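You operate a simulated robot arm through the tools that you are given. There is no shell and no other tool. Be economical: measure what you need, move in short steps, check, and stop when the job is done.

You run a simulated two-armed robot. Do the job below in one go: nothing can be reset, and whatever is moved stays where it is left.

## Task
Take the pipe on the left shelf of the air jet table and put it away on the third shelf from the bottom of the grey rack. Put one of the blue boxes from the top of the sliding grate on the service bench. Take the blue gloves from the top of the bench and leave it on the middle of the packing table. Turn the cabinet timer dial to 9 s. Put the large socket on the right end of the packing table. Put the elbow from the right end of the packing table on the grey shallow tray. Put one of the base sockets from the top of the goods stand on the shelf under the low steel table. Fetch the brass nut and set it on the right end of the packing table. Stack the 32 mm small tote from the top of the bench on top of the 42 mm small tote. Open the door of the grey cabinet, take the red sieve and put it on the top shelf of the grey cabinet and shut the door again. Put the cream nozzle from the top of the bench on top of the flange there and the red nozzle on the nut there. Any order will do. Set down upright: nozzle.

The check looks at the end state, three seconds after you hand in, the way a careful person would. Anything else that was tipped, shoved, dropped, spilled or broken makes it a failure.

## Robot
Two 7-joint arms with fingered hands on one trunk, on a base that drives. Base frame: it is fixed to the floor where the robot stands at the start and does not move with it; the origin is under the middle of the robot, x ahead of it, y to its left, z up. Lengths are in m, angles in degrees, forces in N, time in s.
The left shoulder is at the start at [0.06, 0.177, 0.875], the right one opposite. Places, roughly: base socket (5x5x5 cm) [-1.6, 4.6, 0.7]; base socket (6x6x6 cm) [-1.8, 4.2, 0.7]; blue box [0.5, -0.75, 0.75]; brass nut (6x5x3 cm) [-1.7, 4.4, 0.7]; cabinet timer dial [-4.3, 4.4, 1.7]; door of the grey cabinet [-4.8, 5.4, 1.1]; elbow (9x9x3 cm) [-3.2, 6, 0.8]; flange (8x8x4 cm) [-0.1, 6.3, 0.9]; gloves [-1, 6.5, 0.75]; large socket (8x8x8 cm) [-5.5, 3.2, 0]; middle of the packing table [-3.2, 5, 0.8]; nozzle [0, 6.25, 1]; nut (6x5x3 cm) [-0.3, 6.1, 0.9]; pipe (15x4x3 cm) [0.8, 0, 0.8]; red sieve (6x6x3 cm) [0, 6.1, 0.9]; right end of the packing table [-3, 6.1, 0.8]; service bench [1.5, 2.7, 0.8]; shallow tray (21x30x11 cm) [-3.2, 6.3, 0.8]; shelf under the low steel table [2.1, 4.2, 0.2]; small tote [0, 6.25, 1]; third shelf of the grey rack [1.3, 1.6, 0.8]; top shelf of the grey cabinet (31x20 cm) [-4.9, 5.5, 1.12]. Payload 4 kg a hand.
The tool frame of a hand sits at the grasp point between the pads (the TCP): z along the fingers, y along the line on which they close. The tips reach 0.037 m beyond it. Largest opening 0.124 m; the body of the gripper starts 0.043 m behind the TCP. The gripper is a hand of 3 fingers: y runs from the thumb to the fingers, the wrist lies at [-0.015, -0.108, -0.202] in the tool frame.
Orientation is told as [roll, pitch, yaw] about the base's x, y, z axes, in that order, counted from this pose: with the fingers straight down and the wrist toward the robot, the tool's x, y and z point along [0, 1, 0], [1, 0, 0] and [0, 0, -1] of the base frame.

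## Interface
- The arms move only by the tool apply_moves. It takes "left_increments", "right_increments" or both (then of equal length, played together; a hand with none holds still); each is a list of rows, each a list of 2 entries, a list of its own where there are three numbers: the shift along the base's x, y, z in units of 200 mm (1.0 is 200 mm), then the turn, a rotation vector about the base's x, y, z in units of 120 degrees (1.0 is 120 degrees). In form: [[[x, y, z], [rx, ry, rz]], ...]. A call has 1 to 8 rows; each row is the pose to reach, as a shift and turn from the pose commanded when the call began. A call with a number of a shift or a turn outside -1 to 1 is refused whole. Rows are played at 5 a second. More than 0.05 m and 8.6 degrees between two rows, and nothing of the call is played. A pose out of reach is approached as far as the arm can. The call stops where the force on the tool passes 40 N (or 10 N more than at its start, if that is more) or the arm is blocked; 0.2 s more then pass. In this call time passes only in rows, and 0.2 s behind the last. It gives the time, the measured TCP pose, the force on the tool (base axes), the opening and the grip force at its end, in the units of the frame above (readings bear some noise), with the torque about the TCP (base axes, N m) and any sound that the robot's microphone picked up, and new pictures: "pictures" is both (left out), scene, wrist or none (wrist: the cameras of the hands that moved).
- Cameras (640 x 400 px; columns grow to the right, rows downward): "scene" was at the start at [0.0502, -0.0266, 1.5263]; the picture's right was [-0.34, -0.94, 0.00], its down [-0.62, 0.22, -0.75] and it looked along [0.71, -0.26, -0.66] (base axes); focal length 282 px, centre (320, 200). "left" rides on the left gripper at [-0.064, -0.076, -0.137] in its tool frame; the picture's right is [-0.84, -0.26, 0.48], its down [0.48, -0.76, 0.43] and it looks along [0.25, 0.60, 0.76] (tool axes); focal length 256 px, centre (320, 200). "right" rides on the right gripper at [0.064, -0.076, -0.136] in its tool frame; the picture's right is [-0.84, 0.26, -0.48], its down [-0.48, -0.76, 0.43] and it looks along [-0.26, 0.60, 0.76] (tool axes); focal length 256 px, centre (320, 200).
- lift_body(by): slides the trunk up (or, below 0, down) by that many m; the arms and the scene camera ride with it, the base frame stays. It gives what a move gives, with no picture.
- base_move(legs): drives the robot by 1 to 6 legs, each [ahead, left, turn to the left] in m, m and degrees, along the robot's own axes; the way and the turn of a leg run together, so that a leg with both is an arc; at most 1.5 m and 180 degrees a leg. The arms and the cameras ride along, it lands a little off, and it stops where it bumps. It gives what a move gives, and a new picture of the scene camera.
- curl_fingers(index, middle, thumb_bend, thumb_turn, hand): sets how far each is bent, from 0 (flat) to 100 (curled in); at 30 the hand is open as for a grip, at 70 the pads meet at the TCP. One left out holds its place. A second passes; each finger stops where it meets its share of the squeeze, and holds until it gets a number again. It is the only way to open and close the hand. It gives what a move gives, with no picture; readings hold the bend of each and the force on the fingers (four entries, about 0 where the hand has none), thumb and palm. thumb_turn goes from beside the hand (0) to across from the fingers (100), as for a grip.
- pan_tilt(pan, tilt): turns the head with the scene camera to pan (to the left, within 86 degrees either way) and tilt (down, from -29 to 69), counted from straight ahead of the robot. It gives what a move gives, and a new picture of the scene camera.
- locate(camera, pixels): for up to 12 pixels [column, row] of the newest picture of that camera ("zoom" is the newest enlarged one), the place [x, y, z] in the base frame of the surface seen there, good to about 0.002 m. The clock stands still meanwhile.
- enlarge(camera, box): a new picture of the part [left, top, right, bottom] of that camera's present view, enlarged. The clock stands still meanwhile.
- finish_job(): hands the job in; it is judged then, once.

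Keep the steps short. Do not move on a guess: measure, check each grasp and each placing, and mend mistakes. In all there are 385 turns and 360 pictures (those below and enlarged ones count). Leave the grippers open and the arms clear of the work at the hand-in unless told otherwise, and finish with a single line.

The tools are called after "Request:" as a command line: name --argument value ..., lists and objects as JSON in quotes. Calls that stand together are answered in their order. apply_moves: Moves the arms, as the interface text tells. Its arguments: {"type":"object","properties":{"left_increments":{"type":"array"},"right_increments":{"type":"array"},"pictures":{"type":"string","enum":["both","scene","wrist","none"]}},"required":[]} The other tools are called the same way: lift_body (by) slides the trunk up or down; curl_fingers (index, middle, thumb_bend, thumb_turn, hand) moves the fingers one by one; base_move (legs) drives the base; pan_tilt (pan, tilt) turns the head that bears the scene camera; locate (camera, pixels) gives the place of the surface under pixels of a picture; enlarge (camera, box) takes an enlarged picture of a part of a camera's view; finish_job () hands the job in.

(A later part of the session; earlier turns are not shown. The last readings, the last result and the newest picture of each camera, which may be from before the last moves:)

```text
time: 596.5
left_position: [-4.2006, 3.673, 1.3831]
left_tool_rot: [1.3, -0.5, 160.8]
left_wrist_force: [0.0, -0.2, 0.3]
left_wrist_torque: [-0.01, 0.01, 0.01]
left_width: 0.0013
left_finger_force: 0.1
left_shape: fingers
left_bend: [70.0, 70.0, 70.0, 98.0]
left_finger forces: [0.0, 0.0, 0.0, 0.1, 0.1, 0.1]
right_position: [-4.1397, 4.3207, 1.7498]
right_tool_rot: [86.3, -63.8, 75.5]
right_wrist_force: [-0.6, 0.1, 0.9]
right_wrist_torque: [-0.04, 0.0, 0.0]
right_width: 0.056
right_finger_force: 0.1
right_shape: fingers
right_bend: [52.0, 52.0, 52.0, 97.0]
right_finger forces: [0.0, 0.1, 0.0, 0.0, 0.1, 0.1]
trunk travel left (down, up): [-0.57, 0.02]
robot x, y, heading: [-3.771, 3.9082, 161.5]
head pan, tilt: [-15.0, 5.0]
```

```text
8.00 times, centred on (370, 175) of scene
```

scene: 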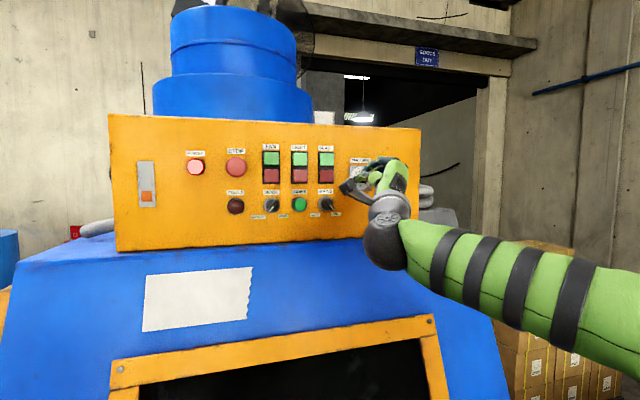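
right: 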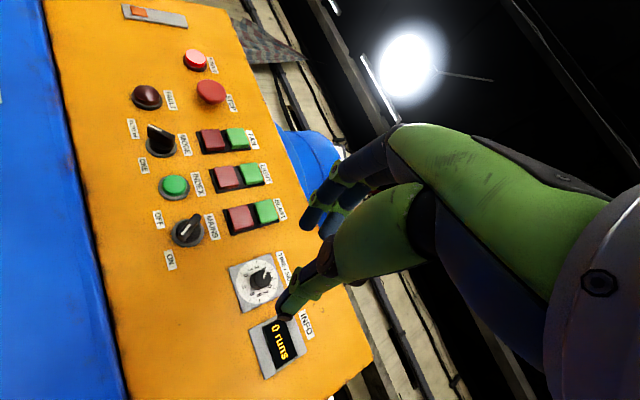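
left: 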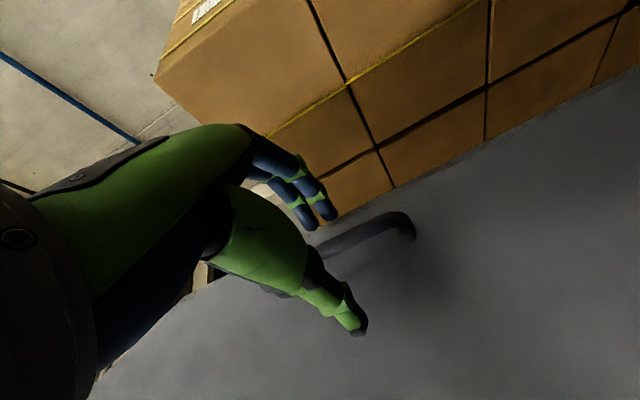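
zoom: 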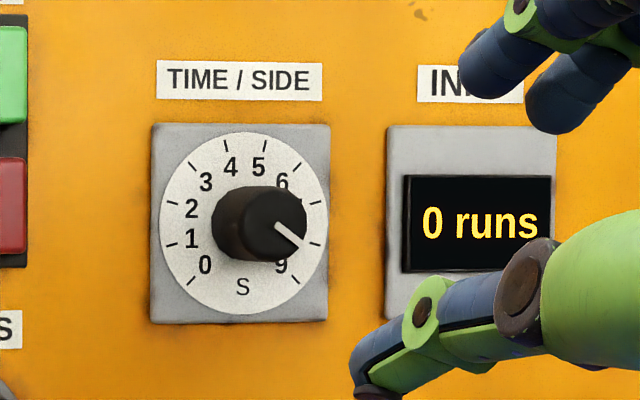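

It now reads about 8.55; 13–14° are missing. I grip again and turn 14° more.

Request:
apply_moves --right_increments '[[[-0.2, 0.07, -0.005], [0, 0, 0]], [[-0.4, 0.14, -0.01], [0, 0, 0]], [[-0.565, 0.205, -0.012], [0, 0, 0]]]' --pictures "none"

Request:
curl_fingers --hand "right" --index 69 --middle 69 --thumb_bend 69

Request:
apply_moves --right_increments '[[[0, 0, 0], [-0.0552, 0.019, 0]], [[0, 0, 0], [-0.1104, 0.038, 0]]]' --pictures "none"

Request:
curl_fingers --hand "right" --index 52 --middle 52 --thumb_bend 52

Request:
apply_moves --right_increments '[[[0.15, -0.05, 0], [0, 0, 0]], [[0.35, -0.12, 0], [0, 0, 0]], [[0.55, -0.19, 0], [0, 0, 0]]]' --pictures "none"

Request:
enlarge --camera "scene" --box '[335, 150, 405, 200]'

```text
time: 597.3
left_position: [-4.2037, 3.6751, 1.382]
left_tool_rot: [1.4, -0.4, 160.7]
left_wrist_force: [0.1, 0.0, -0.3]
left_wrist_torque: [0.0, 0.01, -0.01]
left_width: 0.0009
left_finger_force: 0.0
left_shape: fingers
left_bend: [70.0, 70.0, 70.0, 98.0]
left_finger forces: [0.0, 0.1, 0.1, 0.0, 0.0, 0.0]
right_position: [-4.2588, 4.3659, 1.7446]
right_tool_rot: [85.9, -63.9, 75.6]
right_wrist_force: [-1.3, 0.4, -0.7]
right_wrist_torque: [-0.03, 0.0, 0.02]
right_width: 0.0559
right_finger_force: 0.1
right_shape: fingers
right_bend: [52.0, 52.0, 52.0, 97.0]
right_finger forces: [0.0, 0.0, 0.1, 0.1, 0.0, 0.1]
trunk travel left (down, up): [-0.57, 0.02]
robot x, y, heading: [-3.7735, 3.9075, 161.3]
head pan, tilt: [-15.0, 5.0]
```

```text
time: 598.3
left_position: [-4.202, 3.6751, 1.3828]
left_tool_rot: [1.3, -0.5, 160.9]
left_wrist_force: [0.6, 0.3, -1.5]
left_wrist_torque: [-0.01, 0.04, -0.01]
left_width: 0.0011
left_finger_force: 0.1
left_shape: fingers
left_bend: [70.0, 70.0, 70.0, 98.0]
left_finger forces: [0.1, 0.0, 0.0, 0.1, 0.0, 0.0]
right_position: [-4.2559, 4.364, 1.7455]
right_tool_rot: [86.1, -63.8, 75.5]
right_wrist_force: [4.0, 0.4, 2.8]
right_wrist_torque: [0.04, 0.16, -0.1]
right_width: 0.0188
right_finger_force: 8.9
right_shape: fingers
right_bend: [64.0, 67.0, 67.0, 97.0]
right_finger forces: [6.6, 4.1, 0.1, 0.0, 7.3, 0.0]
trunk travel left (down, up): [-0.57, 0.02]
robot x, y, heading: [-3.7686, 3.9075, 161.3]
head pan, tilt: [-15.0, 5.0]
```

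```text
time: 598.9
left_position: [-4.2033, 3.6735, 1.3807]
left_tool_rot: [1.2, -0.4, 160.6]
left_wrist_force: [-0.2, -0.1, -0.9]
left_wrist_torque: [-0.02, -0.01, 0.01]
left_width: 0.0013
left_finger_force: 0.0
left_shape: fingers
left_bend: [70.0, 70.0, 70.0, 98.0]
left_finger forces: [0.0, 0.1, 0.0, 0.1, 0.0, 0.1]
right_position: [-4.257, 4.3643, 1.7458]
right_tool_rot: [87.8, -49.8, 74.1]
right_wrist_force: [2.2, -2.3, 1.9]
right_wrist_torque: [0.1, 0.09, -0.03]
right_width: 0.0186
right_finger_force: 8.5
right_shape: fingers
right_bend: [64.0, 67.0, 67.0, 97.0]
right_finger forces: [6.4, 2.9, 0.0, 0.0, 8.5, 0.0]
trunk travel left (down, up): [-0.57, 0.02]
robot x, y, heading: [-3.7696, 3.909, 161.2]
head pan, tilt: [-15.0, 5.0]
```

```text
time: 599.9
left_position: [-4.2028, 3.6738, 1.3834]
left_tool_rot: [1.3, -0.4, 160.7]
left_wrist_force: [-0.5, -0.2, 0.5]
left_wrist_torque: [0.03, 0.07, -0.02]
left_width: 0.0011
left_finger_force: 0.1
left_shape: fingers
left_bend: [70.0, 70.0, 70.0, 98.0]
left_finger forces: [0.0, 0.1, 0.1, 0.1, 0.0, 0.0]
right_position: [-4.2574, 4.3648, 1.7448]
right_tool_rot: [87.7, -49.9, 74.2]
right_wrist_force: [0.2, 0.3, -0.5]
right_wrist_torque: [-0.02, -0.01, 0.06]
right_width: 0.0554
right_finger_force: 0.2
right_shape: fingers
right_bend: [52.0, 52.0, 52.0, 98.0]
right_finger forces: [0.0, 0.1, 0.0, 0.1, 0.0, 0.0]
trunk travel left (down, up): [-0.57, 0.02]
robot x, y, heading: [-3.7723, 3.9074, 161.1]
head pan, tilt: [-15.0, 5.0]
```

```text
time: 600.7
left_position: [-4.201, 3.6739, 1.382]
left_tool_rot: [1.3, -0.5, 160.8]
left_wrist_force: [0.7, 0.7, 0.5]
left_wrist_torque: [-0.01, 0.02, 0.01]
left_width: 0.0011
left_finger_force: 0.1
left_shape: fingers
left_bend: [70.0, 70.0, 70.0, 98.0]
left_finger forces: [0.0, 0.0, 0.0, 0.0, 0.0, 0.0]
right_position: [-4.1442, 4.3234, 1.7464]
right_tool_rot: [87.9, -50.0, 74.1]
right_wrist_force: [-0.3, -0.4, -0.7]
right_wrist_torque: [-0.01, -0.03, 0.01]
right_width: 0.0559
right_finger_force: 0.1
right_shape: fingers
right_bend: [52.0, 52.0, 52.0, 98.0]
right_finger forces: [0.0, 0.0, 0.0, 0.0, 0.1, 0.0]
trunk travel left (down, up): [-0.57, 0.02]
robot x, y, heading: [-3.7668, 3.9066, 161.3]
head pan, tilt: [-15.0, 5.0]
```

```text
8.00 times, centred on (370, 175) of scene
```

zoom: 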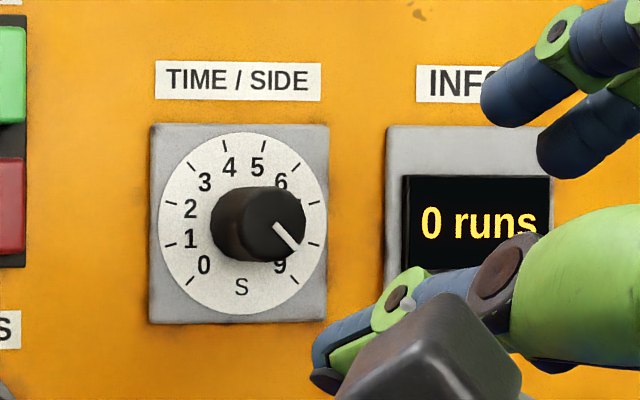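

The line now points at the 9 tick (135° vs 136°). The dial is set. I withdraw the right hand and bring it back to the normal pose.

Request:
apply_moves --right_increments '[[[0.15, -0.05, 0], [0.0646, -0.0222, 0]], [[0.3, -0.1, 0], [0.1292, -0.0444, 0]], [[0.45, -0.15, 0], [0.1938, -0.0666, 0]], [[0.55, -0.19, 0], [0.2584, -0.0888, 0]], [[0.6, -0.2, 0], [0.323, -0.111, 0]]]' --pictures "none"

Request:
apply_moves --right_increments '[[[0, 0, -0.1], [-0.0226, -0.0658, 0]], [[0, 0, -0.2], [-0.0452, -0.1316, 0]], [[0, 0, -0.3], [-0.0678, -0.1974, 0]], [[0, 0, -0.4], [-0.0904, -0.2632, 0]], [[0, 0, -0.5], [-0.113, -0.329, 0]], [[0, 0, -0.6], [-0.1356, -0.3948, 0]], [[0, 0, -0.7], [-0.1582, -0.4606, 0]], [[0, 0, -0.8], [-0.181, -0.527, 0]]]' --pictures "none"

Request:
apply_moves --right_increments '[[[0, 0, -0.1], [-0.0226, -0.0658, 0]], [[0, 0, -0.2], [-0.0452, -0.1316, 0]], [[0, 0, -0.3], [-0.058, -0.168, 0]], [[0, 0, -0.4], [-0.058, -0.168, 0]]]' --pictures "none"

Request:
base_move --legs '[[-0.1, 0, 0], [0, 0.7, 0]]'

```text
time: 601.9
left_position: [-4.2012, 3.6751, 1.3824]
left_tool_rot: [1.3, -0.4, 160.8]
left_wrist_force: [-0.4, 0.7, 0.2]
left_wrist_torque: [0.03, -0.04, 0.0]
left_width: 0.0012
left_finger_force: 0.1
left_shape: fingers
left_bend: [70.0, 70.0, 70.0, 98.0]
left_finger forces: [0.0, 0.0, 0.0, 0.0, 0.0, 0.0]
right_position: [-4.026, 4.288, 1.7457]
right_tool_rot: [-27.1, -87.7, -171.8]
right_wrist_force: [-0.2, 1.0, 0.3]
right_wrist_torque: [0.0, -0.01, 0.01]
right_width: 0.0561
right_finger_force: 0.1
right_shape: fingers
right_bend: [52.0, 52.0, 52.0, 98.0]
right_finger forces: [0.0, 0.0, 0.1, 0.0, 0.0, 0.1]
trunk travel left (down, up): [-0.57, 0.02]
robot x, y, heading: [-3.7692, 3.9079, 161.1]
head pan, tilt: [-15.0, 5.0]
```

```text
time: 603.7
left_position: [-4.2044, 3.676, 1.3819]
left_tool_rot: [1.3, -0.3, 160.7]
left_wrist_force: [0.3, -0.2, 0.6]
left_wrist_torque: [0.01, -0.02, 0.02]
left_width: 0.0011
left_finger_force: 0.1
left_shape: fingers
left_bend: [70.0, 70.0, 70.0, 98.0]
left_finger forces: [0.0, 0.0, 0.0, 0.0, 0.0, 0.0]
right_position: [-4.027, 4.2859, 1.583]
right_tool_rot: [-0.1, -20.9, 162.0]
right_wrist_force: [-0.3, 0.4, -0.3]
right_wrist_torque: [0.03, -0.01, -0.01]
right_width: 0.0558
right_finger_force: 0.0
right_shape: fingers
right_bend: [52.0, 52.0, 52.0, 98.0]
right_finger forces: [0.0, 0.0, 0.1, 0.0, 0.1, 0.0]
trunk travel left (down, up): [-0.57, 0.02]
robot x, y, heading: [-3.7728, 3.9083, 161.4]
head pan, tilt: [-15.0, 5.0]
```

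```text
time: 604.7
left_position: [-4.2017, 3.6737, 1.3832]
left_tool_rot: [1.2, -0.4, 160.7]
left_wrist_force: [0.2, -0.2, 0.1]
left_wrist_torque: [-0.02, 0.03, 0.02]
left_width: 0.001
left_finger_force: 0.0
left_shape: fingers
left_bend: [70.0, 70.0, 70.0, 98.0]
left_finger forces: [0.0, 0.1, 0.0, 0.0, 0.1, 0.0]
right_position: [-4.0265, 4.2863, 1.5054]
right_tool_rot: [0.1, 0.2, 162.0]
right_wrist_force: [-0.1, -0.5, -0.4]
right_wrist_torque: [-0.01, 0.04, 0.01]
right_width: 0.0558
right_finger_force: 0.0
right_shape: fingers
right_bend: [52.0, 52.0, 52.0, 98.0]
right_finger forces: [0.1, 0.0, 0.0, 0.0, 0.0, 0.1]
trunk travel left (down, up): [-0.57, 0.02]
robot x, y, heading: [-3.7689, 3.908, 161.4]
head pan, tilt: [-15.0, 5.0]
```

```text
time: 609.2
left_position: [-4.3178, 2.9855, 1.3824]
left_tool_rot: [1.2, -0.4, 161.4]
left_wrist_force: [0.6, -0.5, -1.1]
left_wrist_torque: [0.03, -0.02, -0.01]
left_width: 0.001
left_finger_force: 0.0
left_shape: fingers
left_bend: [70.0, 70.0, 70.0, 98.0]
left_finger forces: [0.0, 0.0, 0.0, 0.1, 0.0, 0.0]
right_position: [-4.1515, 3.6005, 1.5052]
right_tool_rot: [0.2, 0.2, 162.7]
right_wrist_force: [0.2, -0.4, 0.3]
right_wrist_torque: [0.05, 0.01, -0.02]
right_width: 0.0558
right_finger_force: 0.1
right_shape: fingers
right_bend: [52.0, 52.0, 52.0, 98.0]
right_finger forces: [0.0, 0.0, 0.1, 0.0, 0.0, 0.0]
trunk travel left (down, up): [-0.57, 0.02]
robot x, y, heading: [-3.8902, 3.2259, 162.1]
head pan, tilt: [-15.0, 5.0]
```

scene: 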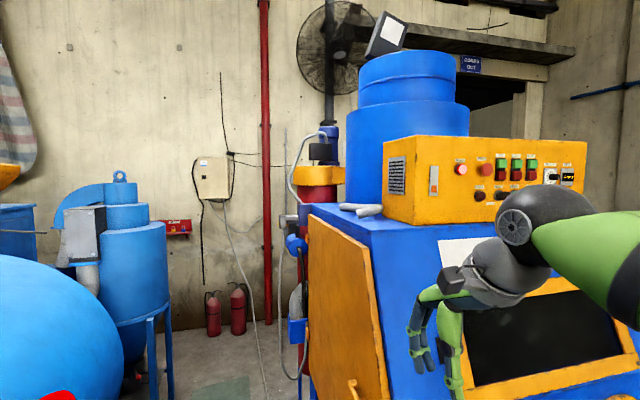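

The dial is done. Before entering the aisle for the large socket, I measure the aisle's right side (orange door and its handle).

Request:
locate --camera "scene" --pixels '[[340, 330], [320, 260], [352, 388], [300, 300], [295, 240], [130, 300], [165, 330], [60, 395], [225, 320], [90, 240]]'

```text
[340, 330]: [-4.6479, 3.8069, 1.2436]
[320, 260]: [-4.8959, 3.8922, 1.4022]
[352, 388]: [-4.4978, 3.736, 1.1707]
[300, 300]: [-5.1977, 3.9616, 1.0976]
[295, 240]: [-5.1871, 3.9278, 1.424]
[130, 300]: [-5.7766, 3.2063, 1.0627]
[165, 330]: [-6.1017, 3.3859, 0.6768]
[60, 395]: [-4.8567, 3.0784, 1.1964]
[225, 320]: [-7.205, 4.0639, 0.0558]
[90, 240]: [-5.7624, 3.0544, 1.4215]
```

The aisle is 0.66 m wide, so I'll stand across at its mouth, facing the bins, and reach along the aisle with the right arm. I turn left 89° here, then slide right 0.6 m.

Request:
base_move --legs '[[0, 0, 89], [-0.02, -0.3, 0], [0, -0.3, 0]]'

Request:
pan_tilt --pan -35 --tilt 50

```text
time: 616.8
left_position: [-4.2201, 2.9984, 1.3828]
left_tool_rot: [1.3, -0.4, -108.9]
left_wrist_force: [0.1, -0.2, -0.2]
left_wrist_torque: [-0.01, -0.01, 0.04]
left_width: 0.0009
left_finger_force: 0.1
left_shape: fingers
left_bend: [70.0, 70.0, 70.0, 98.0]
left_finger forces: [0.0, 0.0, 0.0, 0.0, 0.1, 0.0]
right_position: [-4.8346, 3.1697, 1.5056]
right_tool_rot: [0.3, 0.2, -107.5]
right_wrist_force: [-0.8, 0.9, 0.3]
right_wrist_torque: [0.0, -0.03, -0.01]
right_width: 0.0558
right_finger_force: 0.1
right_shape: fingers
right_bend: [52.0, 52.0, 52.0, 98.0]
right_finger forces: [0.0, 0.0, 0.0, 0.0, 0.1, 0.0]
trunk travel left (down, up): [-0.57, 0.02]
robot x, y, heading: [-4.4552, 3.4309, -108.2]
head pan, tilt: [-15.0, 5.0]
```

scene: 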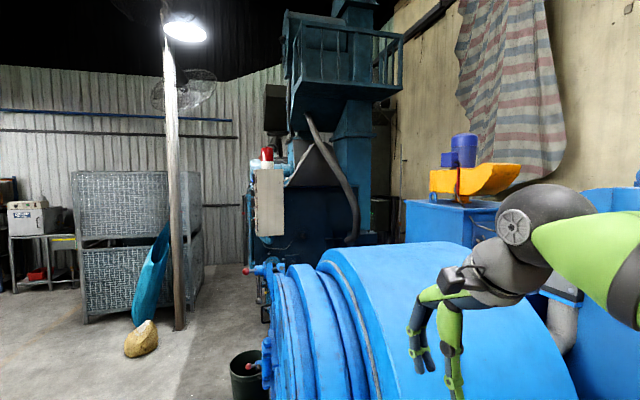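

```text
time: 617.9
left_position: [-4.2179, 2.9981, 1.3826]
left_tool_rot: [1.2, -0.4, -108.9]
left_wrist_force: [0.3, -0.2, -0.5]
left_wrist_torque: [0.01, 0.03, -0.04]
left_width: 0.0012
left_finger_force: 0.1
left_shape: fingers
left_bend: [70.0, 70.0, 70.0, 98.0]
left_finger forces: [0.0, 0.0, 0.0, 0.0, 0.0, 0.0]
right_position: [-4.8338, 3.1688, 1.5055]
right_tool_rot: [0.1, 0.2, -107.5]
right_wrist_force: [0.1, 0.9, 0.4]
right_wrist_torque: [-0.01, 0.0, -0.01]
right_width: 0.0557
right_finger_force: 0.0
right_shape: fingers
right_bend: [52.0, 52.0, 52.0, 98.0]
right_finger forces: [0.0, 0.1, 0.1, 0.0, 0.0, 0.0]
trunk travel left (down, up): [-0.57, 0.02]
robot x, y, heading: [-4.46, 3.4288, -108.5]
head pan, tilt: [-35.0, 50.0]
```

scene: 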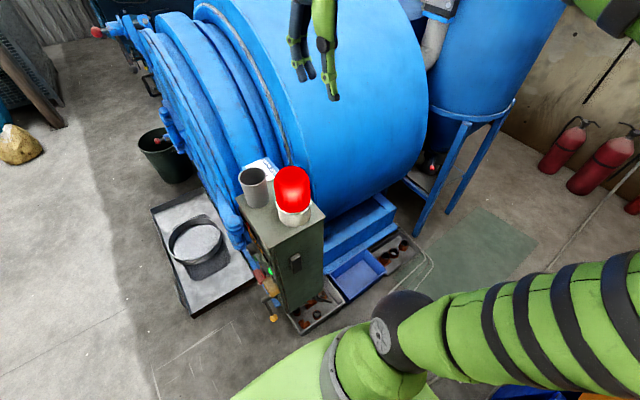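

I see the floor tray at (395,260). I check how far the barrel and hopper overhang it.

Request:
locate --camera "scene" --pixels '[[415, 180], [390, 195], [425, 120], [375, 215], [390, 228], [400, 262], [392, 255], [388, 262], [440, 200], [480, 120], [320, 215], [345, 270]]'

Request:
enlarge --camera "scene" --box '[350, 220, 440, 290]'

```text
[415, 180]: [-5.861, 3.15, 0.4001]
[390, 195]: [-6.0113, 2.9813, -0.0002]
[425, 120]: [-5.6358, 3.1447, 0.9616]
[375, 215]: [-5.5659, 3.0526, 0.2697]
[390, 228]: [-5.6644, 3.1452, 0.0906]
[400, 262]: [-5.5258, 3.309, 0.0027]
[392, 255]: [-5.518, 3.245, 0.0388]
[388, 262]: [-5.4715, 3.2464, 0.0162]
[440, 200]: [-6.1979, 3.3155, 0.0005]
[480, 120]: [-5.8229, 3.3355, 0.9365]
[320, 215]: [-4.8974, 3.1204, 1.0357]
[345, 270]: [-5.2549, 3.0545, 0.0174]
```

```text
5.71 times, centred on (395, 255) of scene
```

zoom: 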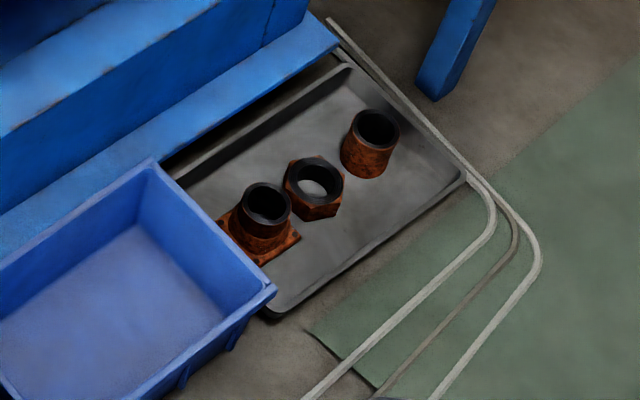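

Request:
locate --camera "zoom" --pixels '[[222, 224], [262, 262], [298, 237], [265, 188], [265, 222], [243, 203], [290, 205], [265, 182], [315, 160], [250, 290], [160, 165], [275, 290]]'

```text
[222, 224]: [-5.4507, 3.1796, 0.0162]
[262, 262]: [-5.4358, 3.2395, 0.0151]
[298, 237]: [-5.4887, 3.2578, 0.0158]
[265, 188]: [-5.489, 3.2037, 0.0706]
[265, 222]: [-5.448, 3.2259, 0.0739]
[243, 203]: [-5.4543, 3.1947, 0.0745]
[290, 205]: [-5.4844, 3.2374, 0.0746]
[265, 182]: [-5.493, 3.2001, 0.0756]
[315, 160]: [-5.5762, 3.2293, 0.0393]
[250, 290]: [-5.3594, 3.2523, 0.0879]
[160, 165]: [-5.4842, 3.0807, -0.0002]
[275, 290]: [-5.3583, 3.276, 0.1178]
```

The part's base is 6.5 cm, turned, so its bounding size is 8×8 and height 7.5 cm: this is the large socket; neck centre [-5.4695,3.2155]. I slide right 0.15 m and extend the right hand along the aisle before lowering the trunk.

Request:
base_move --legs '[[0.04, -0.15, 0]]'

Request:
apply_moves --left_increments '[[[0.05, 0.15, 0], [0, 0, 0]], [[0.1, 0.3, 0], [0, 0, 0]], [[0.1, 0.35, 0], [0, 0, 0]], [[0.1, 0.35, 0], [0, 0, 0]], [[0.1, 0.35, 0], [0, 0, 0]]]' --right_increments '[[[-0.2, 0.02, 0], [0, 0, 0]], [[-0.4, 0.04, -0.05], [0, 0, 0]], [[-0.6, 0.06, -0.1], [0, 0, 0]], [[-0.8, 0.08, -0.15], [0, 0, 0]], [[-1.0, 0.1, -0.2], [0, 0, 0]]]' --pictures "none"

Request:
lift_body --by -0.4

```text
time: 619.3
left_position: [-4.3751, 3.0097, 1.382]
left_tool_rot: [1.3, -0.5, -108.7]
left_wrist_force: [0.0, -0.6, -0.1]
left_wrist_torque: [0.02, -0.01, 0.01]
left_width: 0.0009
left_finger_force: 0.1
left_shape: fingers
left_bend: [70.0, 70.0, 70.0, 98.0]
left_finger forces: [0.0, 0.0, 0.0, 0.0, 0.0, 0.1]
right_position: [-4.9906, 3.176, 1.5047]
right_tool_rot: [0.2, 0.2, -107.3]
right_wrist_force: [-1.2, 0.3, -0.8]
right_wrist_torque: [0.02, -0.06, 0.0]
right_width: 0.0559
right_finger_force: 0.1
right_shape: fingers
right_bend: [52.0, 52.0, 52.0, 98.0]
right_finger forces: [0.0, 0.0, 0.0, 0.0, 0.0, 0.0]
trunk travel left (down, up): [-0.57, 0.02]
robot x, y, heading: [-4.6145, 3.4369, -108.3]
head pan, tilt: [-35.0, 50.0]
```

scene: 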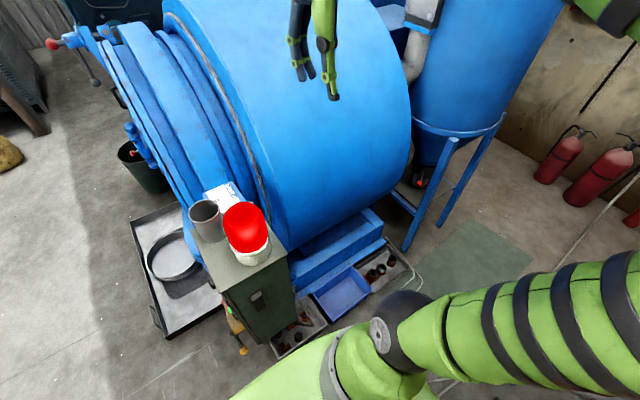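

```text
time: 620.5
left_position: [-4.3548, 3.0778, 1.3813]
left_tool_rot: [1.2, -0.4, -108.8]
left_wrist_force: [-0.3, 0.1, 0.3]
left_wrist_torque: [0.01, -0.02, 0.0]
left_width: 0.001
left_finger_force: 0.0
left_shape: fingers
left_bend: [70.0, 70.0, 70.0, 98.0]
left_finger forces: [0.0, 0.1, 0.0, 0.0, 0.1, 0.1]
right_position: [-5.1909, 3.1957, 1.4621]
right_tool_rot: [0.2, 0.3, -107.3]
right_wrist_force: [0.2, 0.8, 0.3]
right_wrist_torque: [0.0, -0.01, -0.01]
right_width: 0.0557
right_finger_force: 0.1
right_shape: fingers
right_bend: [52.0, 52.0, 52.0, 98.0]
right_finger forces: [0.0, 0.0, 0.1, 0.0, 0.1, 0.0]
trunk travel left (down, up): [-0.57, 0.02]
robot x, y, heading: [-4.6106, 3.4387, -108.1]
head pan, tilt: [-35.0, 50.0]
```

```text
time: 624.3
left_position: [-4.3529, 3.0782, 0.9809]
left_tool_rot: [1.4, -0.4, -108.6]
left_wrist_force: [-0.3, 0.1, -0.6]
left_wrist_torque: [0.0, 0.03, -0.03]
left_width: 0.001
left_finger_force: 0.1
left_shape: fingers
left_bend: [70.0, 70.0, 70.0, 98.0]
left_finger forces: [0.1, 0.0, 0.1, 0.0, 0.0, 0.0]
right_position: [-5.1905, 3.1968, 1.0628]
right_tool_rot: [0.2, 0.2, -107.4]
right_wrist_force: [-0.7, 0.0, -0.7]
right_wrist_torque: [0.03, 0.01, -0.04]
right_width: 0.056
right_finger_force: 0.0
right_shape: fingers
right_bend: [52.0, 52.0, 52.0, 98.0]
right_finger forces: [0.1, 0.0, 0.0, 0.1, 0.0, 0.0]
trunk travel left (down, up): [-0.17, 0.42]
robot x, y, heading: [-4.6124, 3.4361, -108.2]
head pan, tilt: [-35.0, 50.0]
```

I lower the trunk 0.15 m more and bring the right hand over the socket in stages.

Request:
lift_body --by -0.15

Request:
apply_moves --right_increments '[[[-0.1, 0.01, -0.2], [0, 0, 0]], [[-0.22, 0.02, -0.4], [0, 0, 0]], [[-0.36, 0.03, -0.6], [0, 0, 0]], [[-0.52, 0.04, -0.78], [0, 0, 0]], [[-0.7, 0.05, -0.93], [0, 0, -0.01]]]' --pictures "none"

Request:
apply_moves --right_increments '[[[-0.14, 0.01, -0.18], [0, 0, 0]], [[-0.28, 0.02, -0.36], [0, 0, 0]], [[-0.42, 0.03, -0.54], [0, 0, 0]], [[-0.56, 0.035, -0.72], [0, 0, 0]], [[-0.69, 0.04, -0.9], [0, 0, 0]]]' --pictures "both"

```text
time: 626.1
left_position: [-4.3539, 3.0772, 0.831]
left_tool_rot: [1.2, -0.4, -108.7]
left_wrist_force: [-0.1, -1.3, 0.2]
left_wrist_torque: [-0.02, 0.03, -0.01]
left_width: 0.0009
left_finger_force: 0.1
left_shape: fingers
left_bend: [70.0, 70.0, 70.0, 98.0]
left_finger forces: [0.1, 0.1, 0.1, 0.1, 0.0, 0.0]
right_position: [-5.1912, 3.1974, 0.9138]
right_tool_rot: [0.1, 0.1, -107.4]
right_wrist_force: [0.4, -0.2, 0.5]
right_wrist_torque: [0.02, 0.01, -0.01]
right_width: 0.056
right_finger_force: 0.1
right_shape: fingers
right_bend: [52.0, 52.0, 52.0, 98.0]
right_finger forces: [0.0, 0.1, 0.0, 0.0, 0.0, 0.0]
trunk travel left (down, up): [-0.02, 0.57]
robot x, y, heading: [-4.61, 3.4397, -108.0]
head pan, tilt: [-35.0, 50.0]
```

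```text
time: 627.3
left_position: [-4.3542, 3.0776, 0.8322]
left_tool_rot: [1.4, -0.4, -108.7]
left_wrist_force: [0.7, -0.4, 0.0]
left_wrist_torque: [0.01, 0.03, -0.02]
left_width: 0.0009
left_finger_force: 0.0
left_shape: fingers
left_bend: [70.0, 70.0, 70.0, 98.0]
left_finger forces: [0.0, 0.0, 0.0, 0.0, 0.0, 0.0]
right_position: [-5.3324, 3.202, 0.7254]
right_tool_rot: [0.1, 0.2, -108.5]
right_wrist_force: [0.4, 0.1, 0.0]
right_wrist_torque: [0.02, -0.01, -0.02]
right_width: 0.0555
right_finger_force: 0.2
right_shape: fingers
right_bend: [52.0, 52.0, 52.0, 98.0]
right_finger forces: [0.0, 0.0, 0.1, 0.1, 0.0, 0.0]
trunk travel left (down, up): [-0.02, 0.57]
robot x, y, heading: [-4.6116, 3.4354, -108.0]
head pan, tilt: [-35.0, 50.0]
```

```text
time: 628.5
left_position: [-4.3523, 3.0778, 0.8323]
left_tool_rot: [1.3, -0.4, -108.6]
left_wrist_force: [-0.1, 0.2, -0.8]
left_wrist_torque: [-0.03, 0.01, 0.02]
left_width: 0.001
left_finger_force: 0.1
left_shape: fingers
left_bend: [70.0, 70.0, 70.0, 98.0]
left_finger forces: [0.1, 0.0, 0.1, 0.0, 0.0, 0.0]
right_position: [-5.4699, 3.2133, 0.547]
right_tool_rot: [0.1, 0.3, -108.7]
right_wrist_force: [0.3, 0.8, -1.0]
right_wrist_torque: [-0.02, 0.02, -0.01]
right_width: 0.0557
right_finger_force: 0.1
right_shape: fingers
right_bend: [52.0, 52.0, 52.0, 98.0]
right_finger forces: [0.1, 0.1, 0.0, 0.0, 0.1, 0.0]
trunk travel left (down, up): [-0.02, 0.57]
robot x, y, heading: [-4.6117, 3.4362, -108.3]
head pan, tilt: [-35.0, 50.0]
```

scene: 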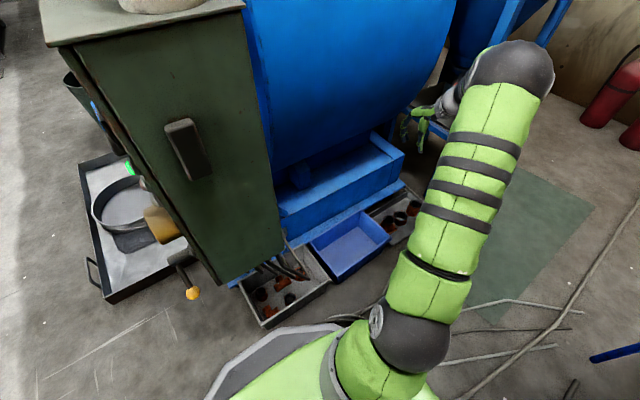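
right: 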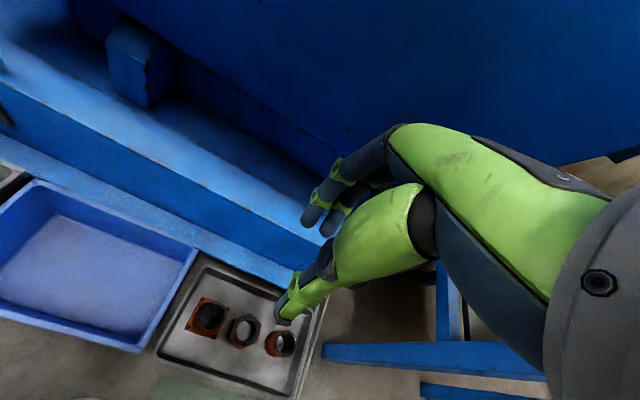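

The socket is right under the TCP (expected (213,314), seen (207,317)). I open to a fitting width and lower in two calls.

Request:
curl_fingers --hand "right" --index 40 --middle 40 --thumb_bend 40

Request:
apply_moves --right_increments '[[[0, 0.005, -0.24], [0, 0, 0]], [[0, 0.01, -0.48], [0, 0, 0]], [[0, 0.01, -0.72], [0, 0, 0]], [[0, 0.01, -0.96], [0, 0, 0]]]' --pictures "none"

Request:
apply_moves --right_increments '[[[0, 0, -0.24], [0, 0, 0]], [[0, 0, -0.48], [0, 0, 0]], [[0, 0, -0.72], [0, 0, 0]]]' --pictures "wrist"

```text
time: 629.5
left_position: [-4.3539, 3.078, 0.8311]
left_tool_rot: [1.3, -0.5, -108.7]
left_wrist_force: [0.4, 0.2, -0.5]
left_wrist_torque: [0.01, 0.01, 0.01]
left_width: 0.0012
left_finger_force: 0.1
left_shape: fingers
left_bend: [70.0, 70.0, 70.0, 98.0]
left_finger forces: [0.2, 0.0, 0.1, 0.0, 0.1, 0.0]
right_position: [-5.4711, 3.2132, 0.5477]
right_tool_rot: [0.1, 0.1, -108.6]
right_wrist_force: [-0.7, -0.7, -0.3]
right_wrist_torque: [-0.02, 0.02, -0.01]
right_width: 0.0929
right_finger_force: 0.1
right_shape: fingers
right_bend: [40.0, 40.0, 40.0, 98.0]
right_finger forces: [0.1, 0.0, 0.1, 0.1, 0.0, 0.0]
trunk travel left (down, up): [-0.02, 0.57]
robot x, y, heading: [-4.6117, 3.4375, -108.2]
head pan, tilt: [-35.0, 50.0]
```

```text
time: 630.5
left_position: [-4.3539, 3.078, 0.8322]
left_tool_rot: [1.3, -0.5, -108.7]
left_wrist_force: [-0.5, 0.0, -1.2]
left_wrist_torque: [0.0, 0.04, -0.01]
left_width: 0.0011
left_finger_force: 0.1
left_shape: fingers
left_bend: [70.0, 70.0, 70.0, 98.0]
left_finger forces: [0.0, 0.0, 0.1, 0.1, 0.0, 0.1]
right_position: [-5.4691, 3.2168, 0.3572]
right_tool_rot: [0.1, 0.2, -108.6]
right_wrist_force: [0.7, 0.1, -0.8]
right_wrist_torque: [0.01, 0.01, 0.01]
right_width: 0.0929
right_finger_force: 0.0
right_shape: fingers
right_bend: [40.0, 40.0, 40.0, 98.0]
right_finger forces: [0.0, 0.0, 0.0, 0.0, 0.0, 0.0]
trunk travel left (down, up): [-0.02, 0.57]
robot x, y, heading: [-4.6082, 3.4399, -108.2]
head pan, tilt: [-35.0, 50.0]
```

```text
time: 631.3
left_position: [-4.3523, 3.077, 0.8316]
left_tool_rot: [1.2, -0.4, -108.6]
left_wrist_force: [0.4, 0.1, 0.0]
left_wrist_torque: [-0.01, -0.01, 0.02]
left_width: 0.0009
left_finger_force: 0.1
left_shape: fingers
left_bend: [70.0, 70.0, 70.0, 98.0]
left_finger forces: [0.0, 0.1, 0.0, 0.0, 0.0, 0.0]
right_position: [-5.4661, 3.2171, 0.2108]
right_tool_rot: [0.2, 0.1, -108.5]
right_wrist_force: [-0.3, 0.0, 0.7]
right_wrist_torque: [0.02, -0.01, 0.02]
right_width: 0.0929
right_finger_force: 0.1
right_shape: fingers
right_bend: [40.0, 40.0, 40.0, 98.0]
right_finger forces: [0.0, 0.1, 0.0, 0.0, 0.1, 0.1]
trunk travel left (down, up): [-0.02, 0.57]
robot x, y, heading: [-4.6127, 3.4376, -108.3]
head pan, tilt: [-35.0, 50.0]
```

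right: 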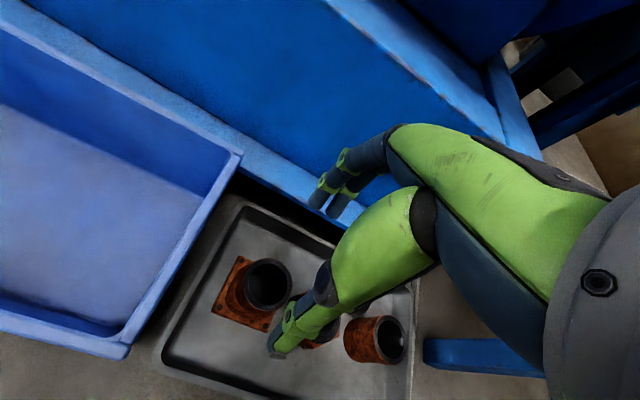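

Exactly aligned. I lower to z≈0.074 and close on the neck.

Request:
apply_moves --right_increments '[[[0, 0, -0.2], [0, 0, 0]], [[0, 0, -0.4], [0, 0, 0]], [[0, 0, -0.58], [0, 0, 0]], [[0, 0, -0.68], [0, 0, 0]]]' --pictures "none"

Request:
curl_fingers --hand "right" --index 64 --middle 64 --thumb_bend 64

Request:
apply_moves --right_increments '[[[0, 0, 0.03], [0, 0, 0]], [[0, 0, 0.12], [0, 0, 0]], [[0, 0, 0.3], [0, 0, 0]]]' --pictures "wrist"

```text
time: 632.3
left_position: [-4.3529, 3.0779, 0.8327]
left_tool_rot: [1.3, -0.4, -108.6]
left_wrist_force: [0.9, 0.3, 0.4]
left_wrist_torque: [0.01, 0.02, -0.01]
left_width: 0.0008
left_finger_force: 0.0
left_shape: fingers
left_bend: [70.0, 70.0, 70.0, 98.0]
left_finger forces: [0.1, 0.1, 0.1, 0.1, 0.0, 0.0]
right_position: [-5.4655, 3.2177, 0.0735]
right_tool_rot: [0.1, 0.1, -108.8]
right_wrist_force: [0.1, 0.5, -0.2]
right_wrist_torque: [-0.01, 0.02, 0.02]
right_width: 0.0932
right_finger_force: 0.2
right_shape: fingers
right_bend: [40.0, 40.0, 40.0, 98.0]
right_finger forces: [0.1, 0.0, 0.0, 0.0, 0.0, 0.0]
trunk travel left (down, up): [-0.02, 0.57]
robot x, y, heading: [-4.6099, 3.4413, -108.0]
head pan, tilt: [-35.0, 50.0]
```

```text
time: 633.3
left_position: [-4.353, 3.0776, 0.8331]
left_tool_rot: [1.2, -0.4, -108.8]
left_wrist_force: [0.8, 0.7, -0.9]
left_wrist_torque: [-0.02, 0.0, 0.0]
left_width: 0.0012
left_finger_force: 0.0
left_shape: fingers
left_bend: [70.0, 70.0, 70.0, 98.0]
left_finger forces: [0.0, 0.1, 0.0, 0.0, 0.0, 0.0]
right_position: [-5.466, 3.2173, 0.0759]
right_tool_rot: [0.1, 0.2, -108.8]
right_wrist_force: [-1.0, 3.0, 12.0]
right_wrist_torque: [-0.63, 0.27, -0.01]
right_width: 0.0649
right_finger_force: 26.7
right_shape: fingers
right_bend: [50.0, 51.0, 55.0, 97.0]
right_finger forces: [12.9, 11.9, 0.1, 0.0, 28.4, 0.0]
trunk travel left (down, up): [-0.02, 0.57]
robot x, y, heading: [-4.611, 3.4384, -108.1]
head pan, tilt: [-35.0, 50.0]
```

```text
time: 634.1
left_position: [-4.3549, 3.0781, 0.8317]
left_tool_rot: [1.3, -0.4, -108.6]
left_wrist_force: [0.2, -0.8, -0.4]
left_wrist_torque: [0.01, -0.05, 0.0]
left_width: 0.0008
left_finger_force: 0.0
left_shape: fingers
left_bend: [70.0, 70.0, 70.0, 98.0]
left_finger forces: [0.0, 0.0, 0.0, 0.1, 0.1, 0.0]
right_position: [-5.4704, 3.2174, 0.134]
right_tool_rot: [0.2, 0.4, -108.6]
right_wrist_force: [-0.3, 0.5, -10.9]
right_wrist_torque: [0.0, 0.01, 0.01]
right_width: 0.0539
right_finger_force: 16.8
right_shape: fingers
right_bend: [53.0, 53.0, 58.0, 97.0]
right_finger forces: [8.3, 10.0, 0.0, 0.0, 15.5, 0.1]
trunk travel left (down, up): [-0.02, 0.57]
robot x, y, heading: [-4.6078, 3.4344, -108.1]
head pan, tilt: [-35.0, 50.0]
```

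right: 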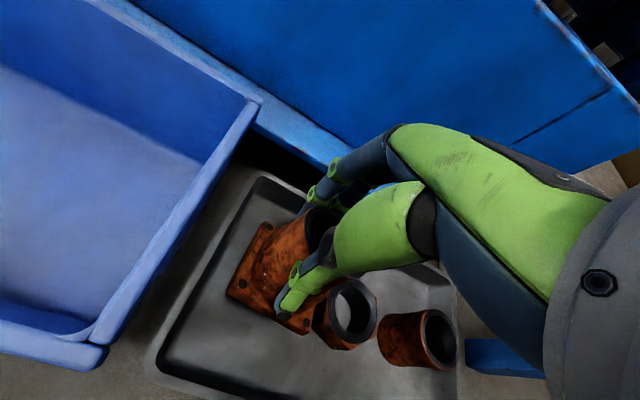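

It is lifted (1.1 kg). I squeeze harder to keep it safe, then raise straight up.

Request:
curl_fingers --hand "right" --index 72 --middle 72 --thumb_bend 72

Request:
apply_moves --right_increments '[[[0, 0, 0.15], [0, 0, 0]], [[0, 0, 0.35], [0, 0, 0]], [[0, 0, 0.55], [0, 0, 0]], [[0, 0, 0.75], [0, 0, 0]], [[0, 0, 0.95], [0, 0, 0]]]' --pictures "wrist"

```text
time: 635.1
left_position: [-4.3539, 3.0787, 0.8323]
left_tool_rot: [1.3, -0.4, -108.7]
left_wrist_force: [-0.4, -0.1, -0.3]
left_wrist_torque: [0.01, 0.0, 0.0]
left_width: 0.0011
left_finger_force: 0.0
left_shape: fingers
left_bend: [70.0, 70.0, 70.0, 98.0]
left_finger forces: [0.0, 0.0, 0.0, 0.0, 0.0, 0.0]
right_position: [-5.4701, 3.2158, 0.1354]
right_tool_rot: [0.2, 0.2, -108.7]
right_wrist_force: [-0.5, -0.5, -10.3]
right_wrist_torque: [0.04, 0.01, 0.0]
right_width: 0.0521
right_finger_force: 24.7
right_shape: fingers
right_bend: [52.0, 53.0, 61.0, 96.0]
right_finger forces: [11.5, 13.9, 0.0, 0.1, 23.9, 0.0]
trunk travel left (down, up): [-0.02, 0.57]
robot x, y, heading: [-4.6129, 3.4373, -108.0]
head pan, tilt: [-35.0, 50.0]
```

```text
time: 636.3
left_position: [-4.3544, 3.0767, 0.8322]
left_tool_rot: [1.3, -0.5, -108.7]
left_wrist_force: [-0.5, 0.2, -0.6]
left_wrist_torque: [-0.02, -0.01, -0.01]
left_width: 0.0008
left_finger_force: 0.0
left_shape: fingers
left_bend: [70.0, 70.0, 70.0, 98.0]
left_finger forces: [0.0, 0.0, 0.0, 0.0, 0.0, 0.0]
right_position: [-5.4661, 3.2158, 0.3233]
right_tool_rot: [0.2, 0.3, -108.6]
right_wrist_force: [0.4, 0.0, -10.7]
right_wrist_torque: [0.05, 0.0, 0.0]
right_width: 0.052
right_finger_force: 24.2
right_shape: fingers
right_bend: [52.0, 53.0, 61.0, 96.0]
right_finger forces: [11.7, 14.0, 0.0, 0.1, 23.8, 0.1]
trunk travel left (down, up): [-0.02, 0.57]
robot x, y, heading: [-4.611, 3.4375, -108.4]
head pan, tilt: [-35.0, 50.0]
```

right: 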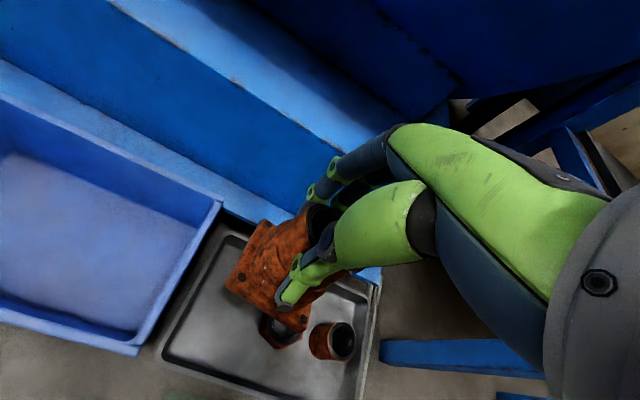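

Stable. I raise it further, shifted slightly toward the aisle, then raise the trunk.

Request:
apply_moves --right_increments '[[[0.02, 0.06, 0.2], [0, 0, 0]], [[0.05, 0.12, 0.4], [0, 0, 0]], [[0.07, 0.19, 0.6], [0, 0, 0]], [[0.07, 0.19, 0.8], [0, 0, 0]], [[0.07, 0.19, 1.0], [0, 0, 0]]]' --pictures "none"

Request:
lift_body --by 0.57

Request:
apply_moves --right_increments '[[[0.15, 0.03, 0.1], [0, 0, 0]], [[0.35, 0.03, 0.15], [0, 0, 0]], [[0.55, 0.03, 0.2], [0, 0, 0]], [[0.75, 0.03, 0.2], [0, 0, 0]], [[0.95, 0.03, 0.2], [0, 0, 0]]]' --pictures "none"

Request:
base_move --legs '[[0, 0.4, 0], [0, 0.42, 0], [0, 0, -89]]'

```text
time: 637.5
left_position: [-4.3538, 3.0777, 0.8318]
left_tool_rot: [1.2, -0.4, -108.7]
left_wrist_force: [0.0, -0.8, 0.1]
left_wrist_torque: [0.03, -0.01, 0.01]
left_width: 0.0009
left_finger_force: 0.1
left_shape: fingers
left_bend: [70.0, 70.0, 70.0, 98.0]
left_finger forces: [0.0, 0.0, 0.1, 0.0, 0.1, 0.0]
right_position: [-5.457, 3.253, 0.5215]
right_tool_rot: [0.2, 0.3, -108.6]
right_wrist_force: [0.9, -0.6, -11.2]
right_wrist_torque: [0.04, -0.01, -0.01]
right_width: 0.052
right_finger_force: 25.0
right_shape: fingers
right_bend: [52.0, 53.0, 61.0, 96.0]
right_finger forces: [11.4, 14.0, 0.0, 0.0, 23.3, 0.0]
trunk travel left (down, up): [-0.02, 0.57]
robot x, y, heading: [-4.6097, 3.438, -108.3]
head pan, tilt: [-35.0, 50.0]
```

```text
refused: 0.57 is not a number from -0.4 to 0.4
```

```text
time: 638.7
left_position: [-4.3545, 3.0767, 0.8314]
left_tool_rot: [1.3, -0.4, -108.8]
left_wrist_force: [-0.1, 0.3, -0.3]
left_wrist_torque: [-0.03, -0.01, -0.01]
left_width: 0.0012
left_finger_force: 0.1
left_shape: fingers
left_bend: [70.0, 70.0, 70.0, 98.0]
left_finger forces: [0.0, 0.0, 0.0, 0.0, 0.1, 0.0]
right_position: [-5.2657, 3.2574, 0.5652]
right_tool_rot: [0.1, 0.2, -108.8]
right_wrist_force: [-1.6, 1.6, -10.9]
right_wrist_torque: [0.08, -0.03, 0.0]
right_width: 0.0516
right_finger_force: 23.7
right_shape: fingers
right_bend: [52.0, 53.0, 61.0, 96.0]
right_finger forces: [11.0, 14.1, 0.0, 0.0, 23.1, 0.0]
trunk travel left (down, up): [-0.02, 0.57]
robot x, y, heading: [-4.608, 3.4357, -108.1]
head pan, tilt: [-35.0, 50.0]
```

```text
time: 641.0
left_position: [-3.9974, 2.9643, 0.8317]
left_tool_rot: [1.3, -0.4, -108.3]
left_wrist_force: [0.3, 0.1, -0.4]
left_wrist_torque: [0.0, 0.02, 0.04]
left_width: 0.001
left_finger_force: 0.0
left_shape: fingers
left_bend: [70.0, 70.0, 70.0, 98.0]
left_finger forces: [0.0, 0.0, 0.0, 0.0, 0.0, 0.1]
right_position: [-4.9202, 3.1456, 0.5657]
right_tool_rot: [-1.0, 0.1, -109.9]
right_wrist_force: [-7.2, 1.1, -9.0]
right_wrist_torque: [0.05, 0.12, -0.26]
right_width: 0.0465
right_finger_force: 21.9
right_shape: fingers
right_bend: [53.0, 52.0, 63.0, 97.0]
right_finger forces: [10.6, 14.2, 0.0, 0.0, 17.9, 0.3]
trunk travel left (down, up): [-0.02, 0.57]
robot x, y, heading: [-4.2523, 3.3237, -107.7]
head pan, tilt: [-35.0, 50.0]
stopped in leg 1: the force on the tool passed its limit (the readings are from after the stop); the commanded pose is now the measured one
```

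scene: 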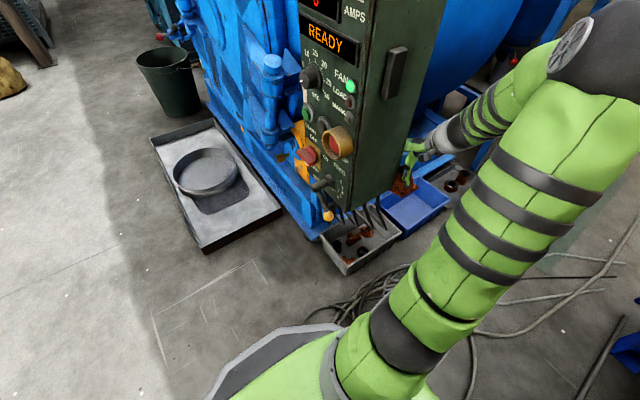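

The lift was refused and the right hand touched the control box (7 N). I move back right 0.12 m at once, then raise the trunk properly.

Request:
base_move --legs '[[0, -0.12, 0]]'

Request:
apply_moves --right_increments '[[[-0.05, 0.1, 0.1], [0, 0, 0]], [[-0.1, 0.2, 0.2], [0, 0, 0]]]' --pictures "none"

Request:
lift_body --by 0.4

Request:
lift_body --by 0.17

```text
time: 642.2
left_position: [-4.1106, 3.0007, 0.8322]
left_tool_rot: [1.3, -0.5, -108.2]
left_wrist_force: [-0.8, 1.1, -0.5]
left_wrist_torque: [-0.02, 0.01, 0.03]
left_width: 0.0011
left_finger_force: 0.1
left_shape: fingers
left_bend: [70.0, 70.0, 70.0, 98.0]
left_finger forces: [0.0, 0.0, 0.1, 0.1, 0.1, 0.0]
right_position: [-5.0344, 3.1819, 0.5672]
right_tool_rot: [-1.1, 0.2, -109.7]
right_wrist_force: [-0.5, -0.6, -9.7]
right_wrist_torque: [0.04, -0.06, -0.01]
right_width: 0.0467
right_finger_force: 20.4
right_shape: fingers
right_bend: [53.0, 52.0, 63.0, 96.0]
right_finger forces: [8.7, 14.8, 0.0, 0.1, 17.7, 0.1]
trunk travel left (down, up): [-0.02, 0.57]
robot x, y, heading: [-4.3732, 3.357, -107.7]
head pan, tilt: [-35.0, 50.0]
```

scene: 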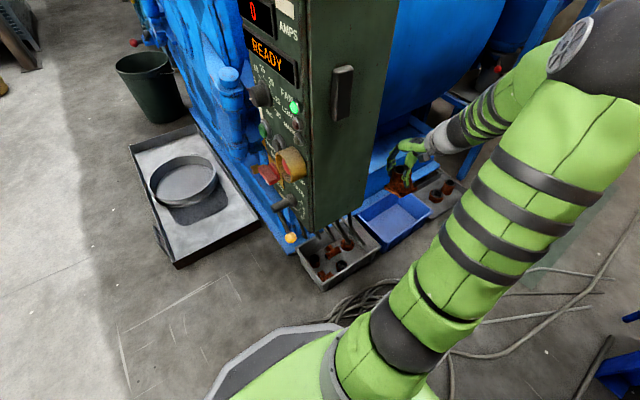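

```text
time: 642.9
left_position: [-4.1117, 3.0018, 0.832]
left_tool_rot: [1.3, -0.4, -108.3]
left_wrist_force: [0.7, -0.8, -0.7]
left_wrist_torque: [0.0, 0.0, -0.03]
left_width: 0.0011
left_finger_force: 0.0
left_shape: fingers
left_bend: [70.0, 70.0, 70.0, 98.0]
left_finger forces: [0.0, 0.0, 0.0, 0.0, 0.0, 0.0]
right_position: [-5.0553, 3.2212, 0.6064]
right_tool_rot: [-0.9, 0.2, -109.6]
right_wrist_force: [0.0, -0.3, -10.7]
right_wrist_torque: [0.06, -0.13, 0.0]
right_width: 0.046
right_finger_force: 20.5
right_shape: fingers
right_bend: [54.0, 52.0, 63.0, 96.0]
right_finger forces: [8.8, 14.3, 0.0, 0.0, 17.1, 0.0]
trunk travel left (down, up): [-0.02, 0.57]
robot x, y, heading: [-4.3712, 3.357, -107.6]
head pan, tilt: [-35.0, 50.0]
```

```text
time: 646.7
left_position: [-4.1117, 3.0011, 1.2318]
left_tool_rot: [1.4, -0.3, -108.3]
left_wrist_force: [0.1, -0.2, -0.3]
left_wrist_torque: [0.02, -0.02, -0.01]
left_width: 0.0013
left_finger_force: 0.1
left_shape: fingers
left_bend: [70.0, 70.0, 70.0, 98.0]
left_finger forces: [0.0, 0.0, 0.0, 0.0, 0.1, 0.0]
right_position: [-5.0541, 3.2215, 1.0064]
right_tool_rot: [-1.1, 0.2, -109.6]
right_wrist_force: [-0.6, -0.4, -10.7]
right_wrist_torque: [0.05, -0.07, -0.02]
right_width: 0.0463
right_finger_force: 20.2
right_shape: fingers
right_bend: [54.0, 52.0, 63.0, 96.0]
right_finger forces: [8.6, 14.2, 0.0, 0.1, 17.0, 0.0]
trunk travel left (down, up): [-0.42, 0.17]
robot x, y, heading: [-4.3698, 3.3617, -107.8]
head pan, tilt: [-35.0, 50.0]
```

```text
time: 648.6
left_position: [-4.1116, 3.002, 1.4014]
left_tool_rot: [1.2, -0.4, -108.4]
left_wrist_force: [0.3, 0.2, -0.3]
left_wrist_torque: [-0.02, 0.01, 0.04]
left_width: 0.0011
left_finger_force: 0.1
left_shape: fingers
left_bend: [70.0, 70.0, 70.0, 98.0]
left_finger forces: [0.1, 0.0, 0.0, 0.1, 0.0, 0.0]
right_position: [-5.0553, 3.2189, 1.1762]
right_tool_rot: [-1.0, 0.2, -109.6]
right_wrist_force: [0.9, 0.2, -10.0]
right_wrist_torque: [0.05, -0.03, 0.05]
right_width: 0.0463
right_finger_force: 20.2
right_shape: fingers
right_bend: [54.0, 52.0, 63.0, 96.0]
right_finger forces: [8.6, 14.1, 0.1, 0.0, 17.1, 0.1]
trunk travel left (down, up): [-0.59, 0.0]
robot x, y, heading: [-4.3729, 3.3615, -107.5]
head pan, tilt: [-35.0, 50.0]
```

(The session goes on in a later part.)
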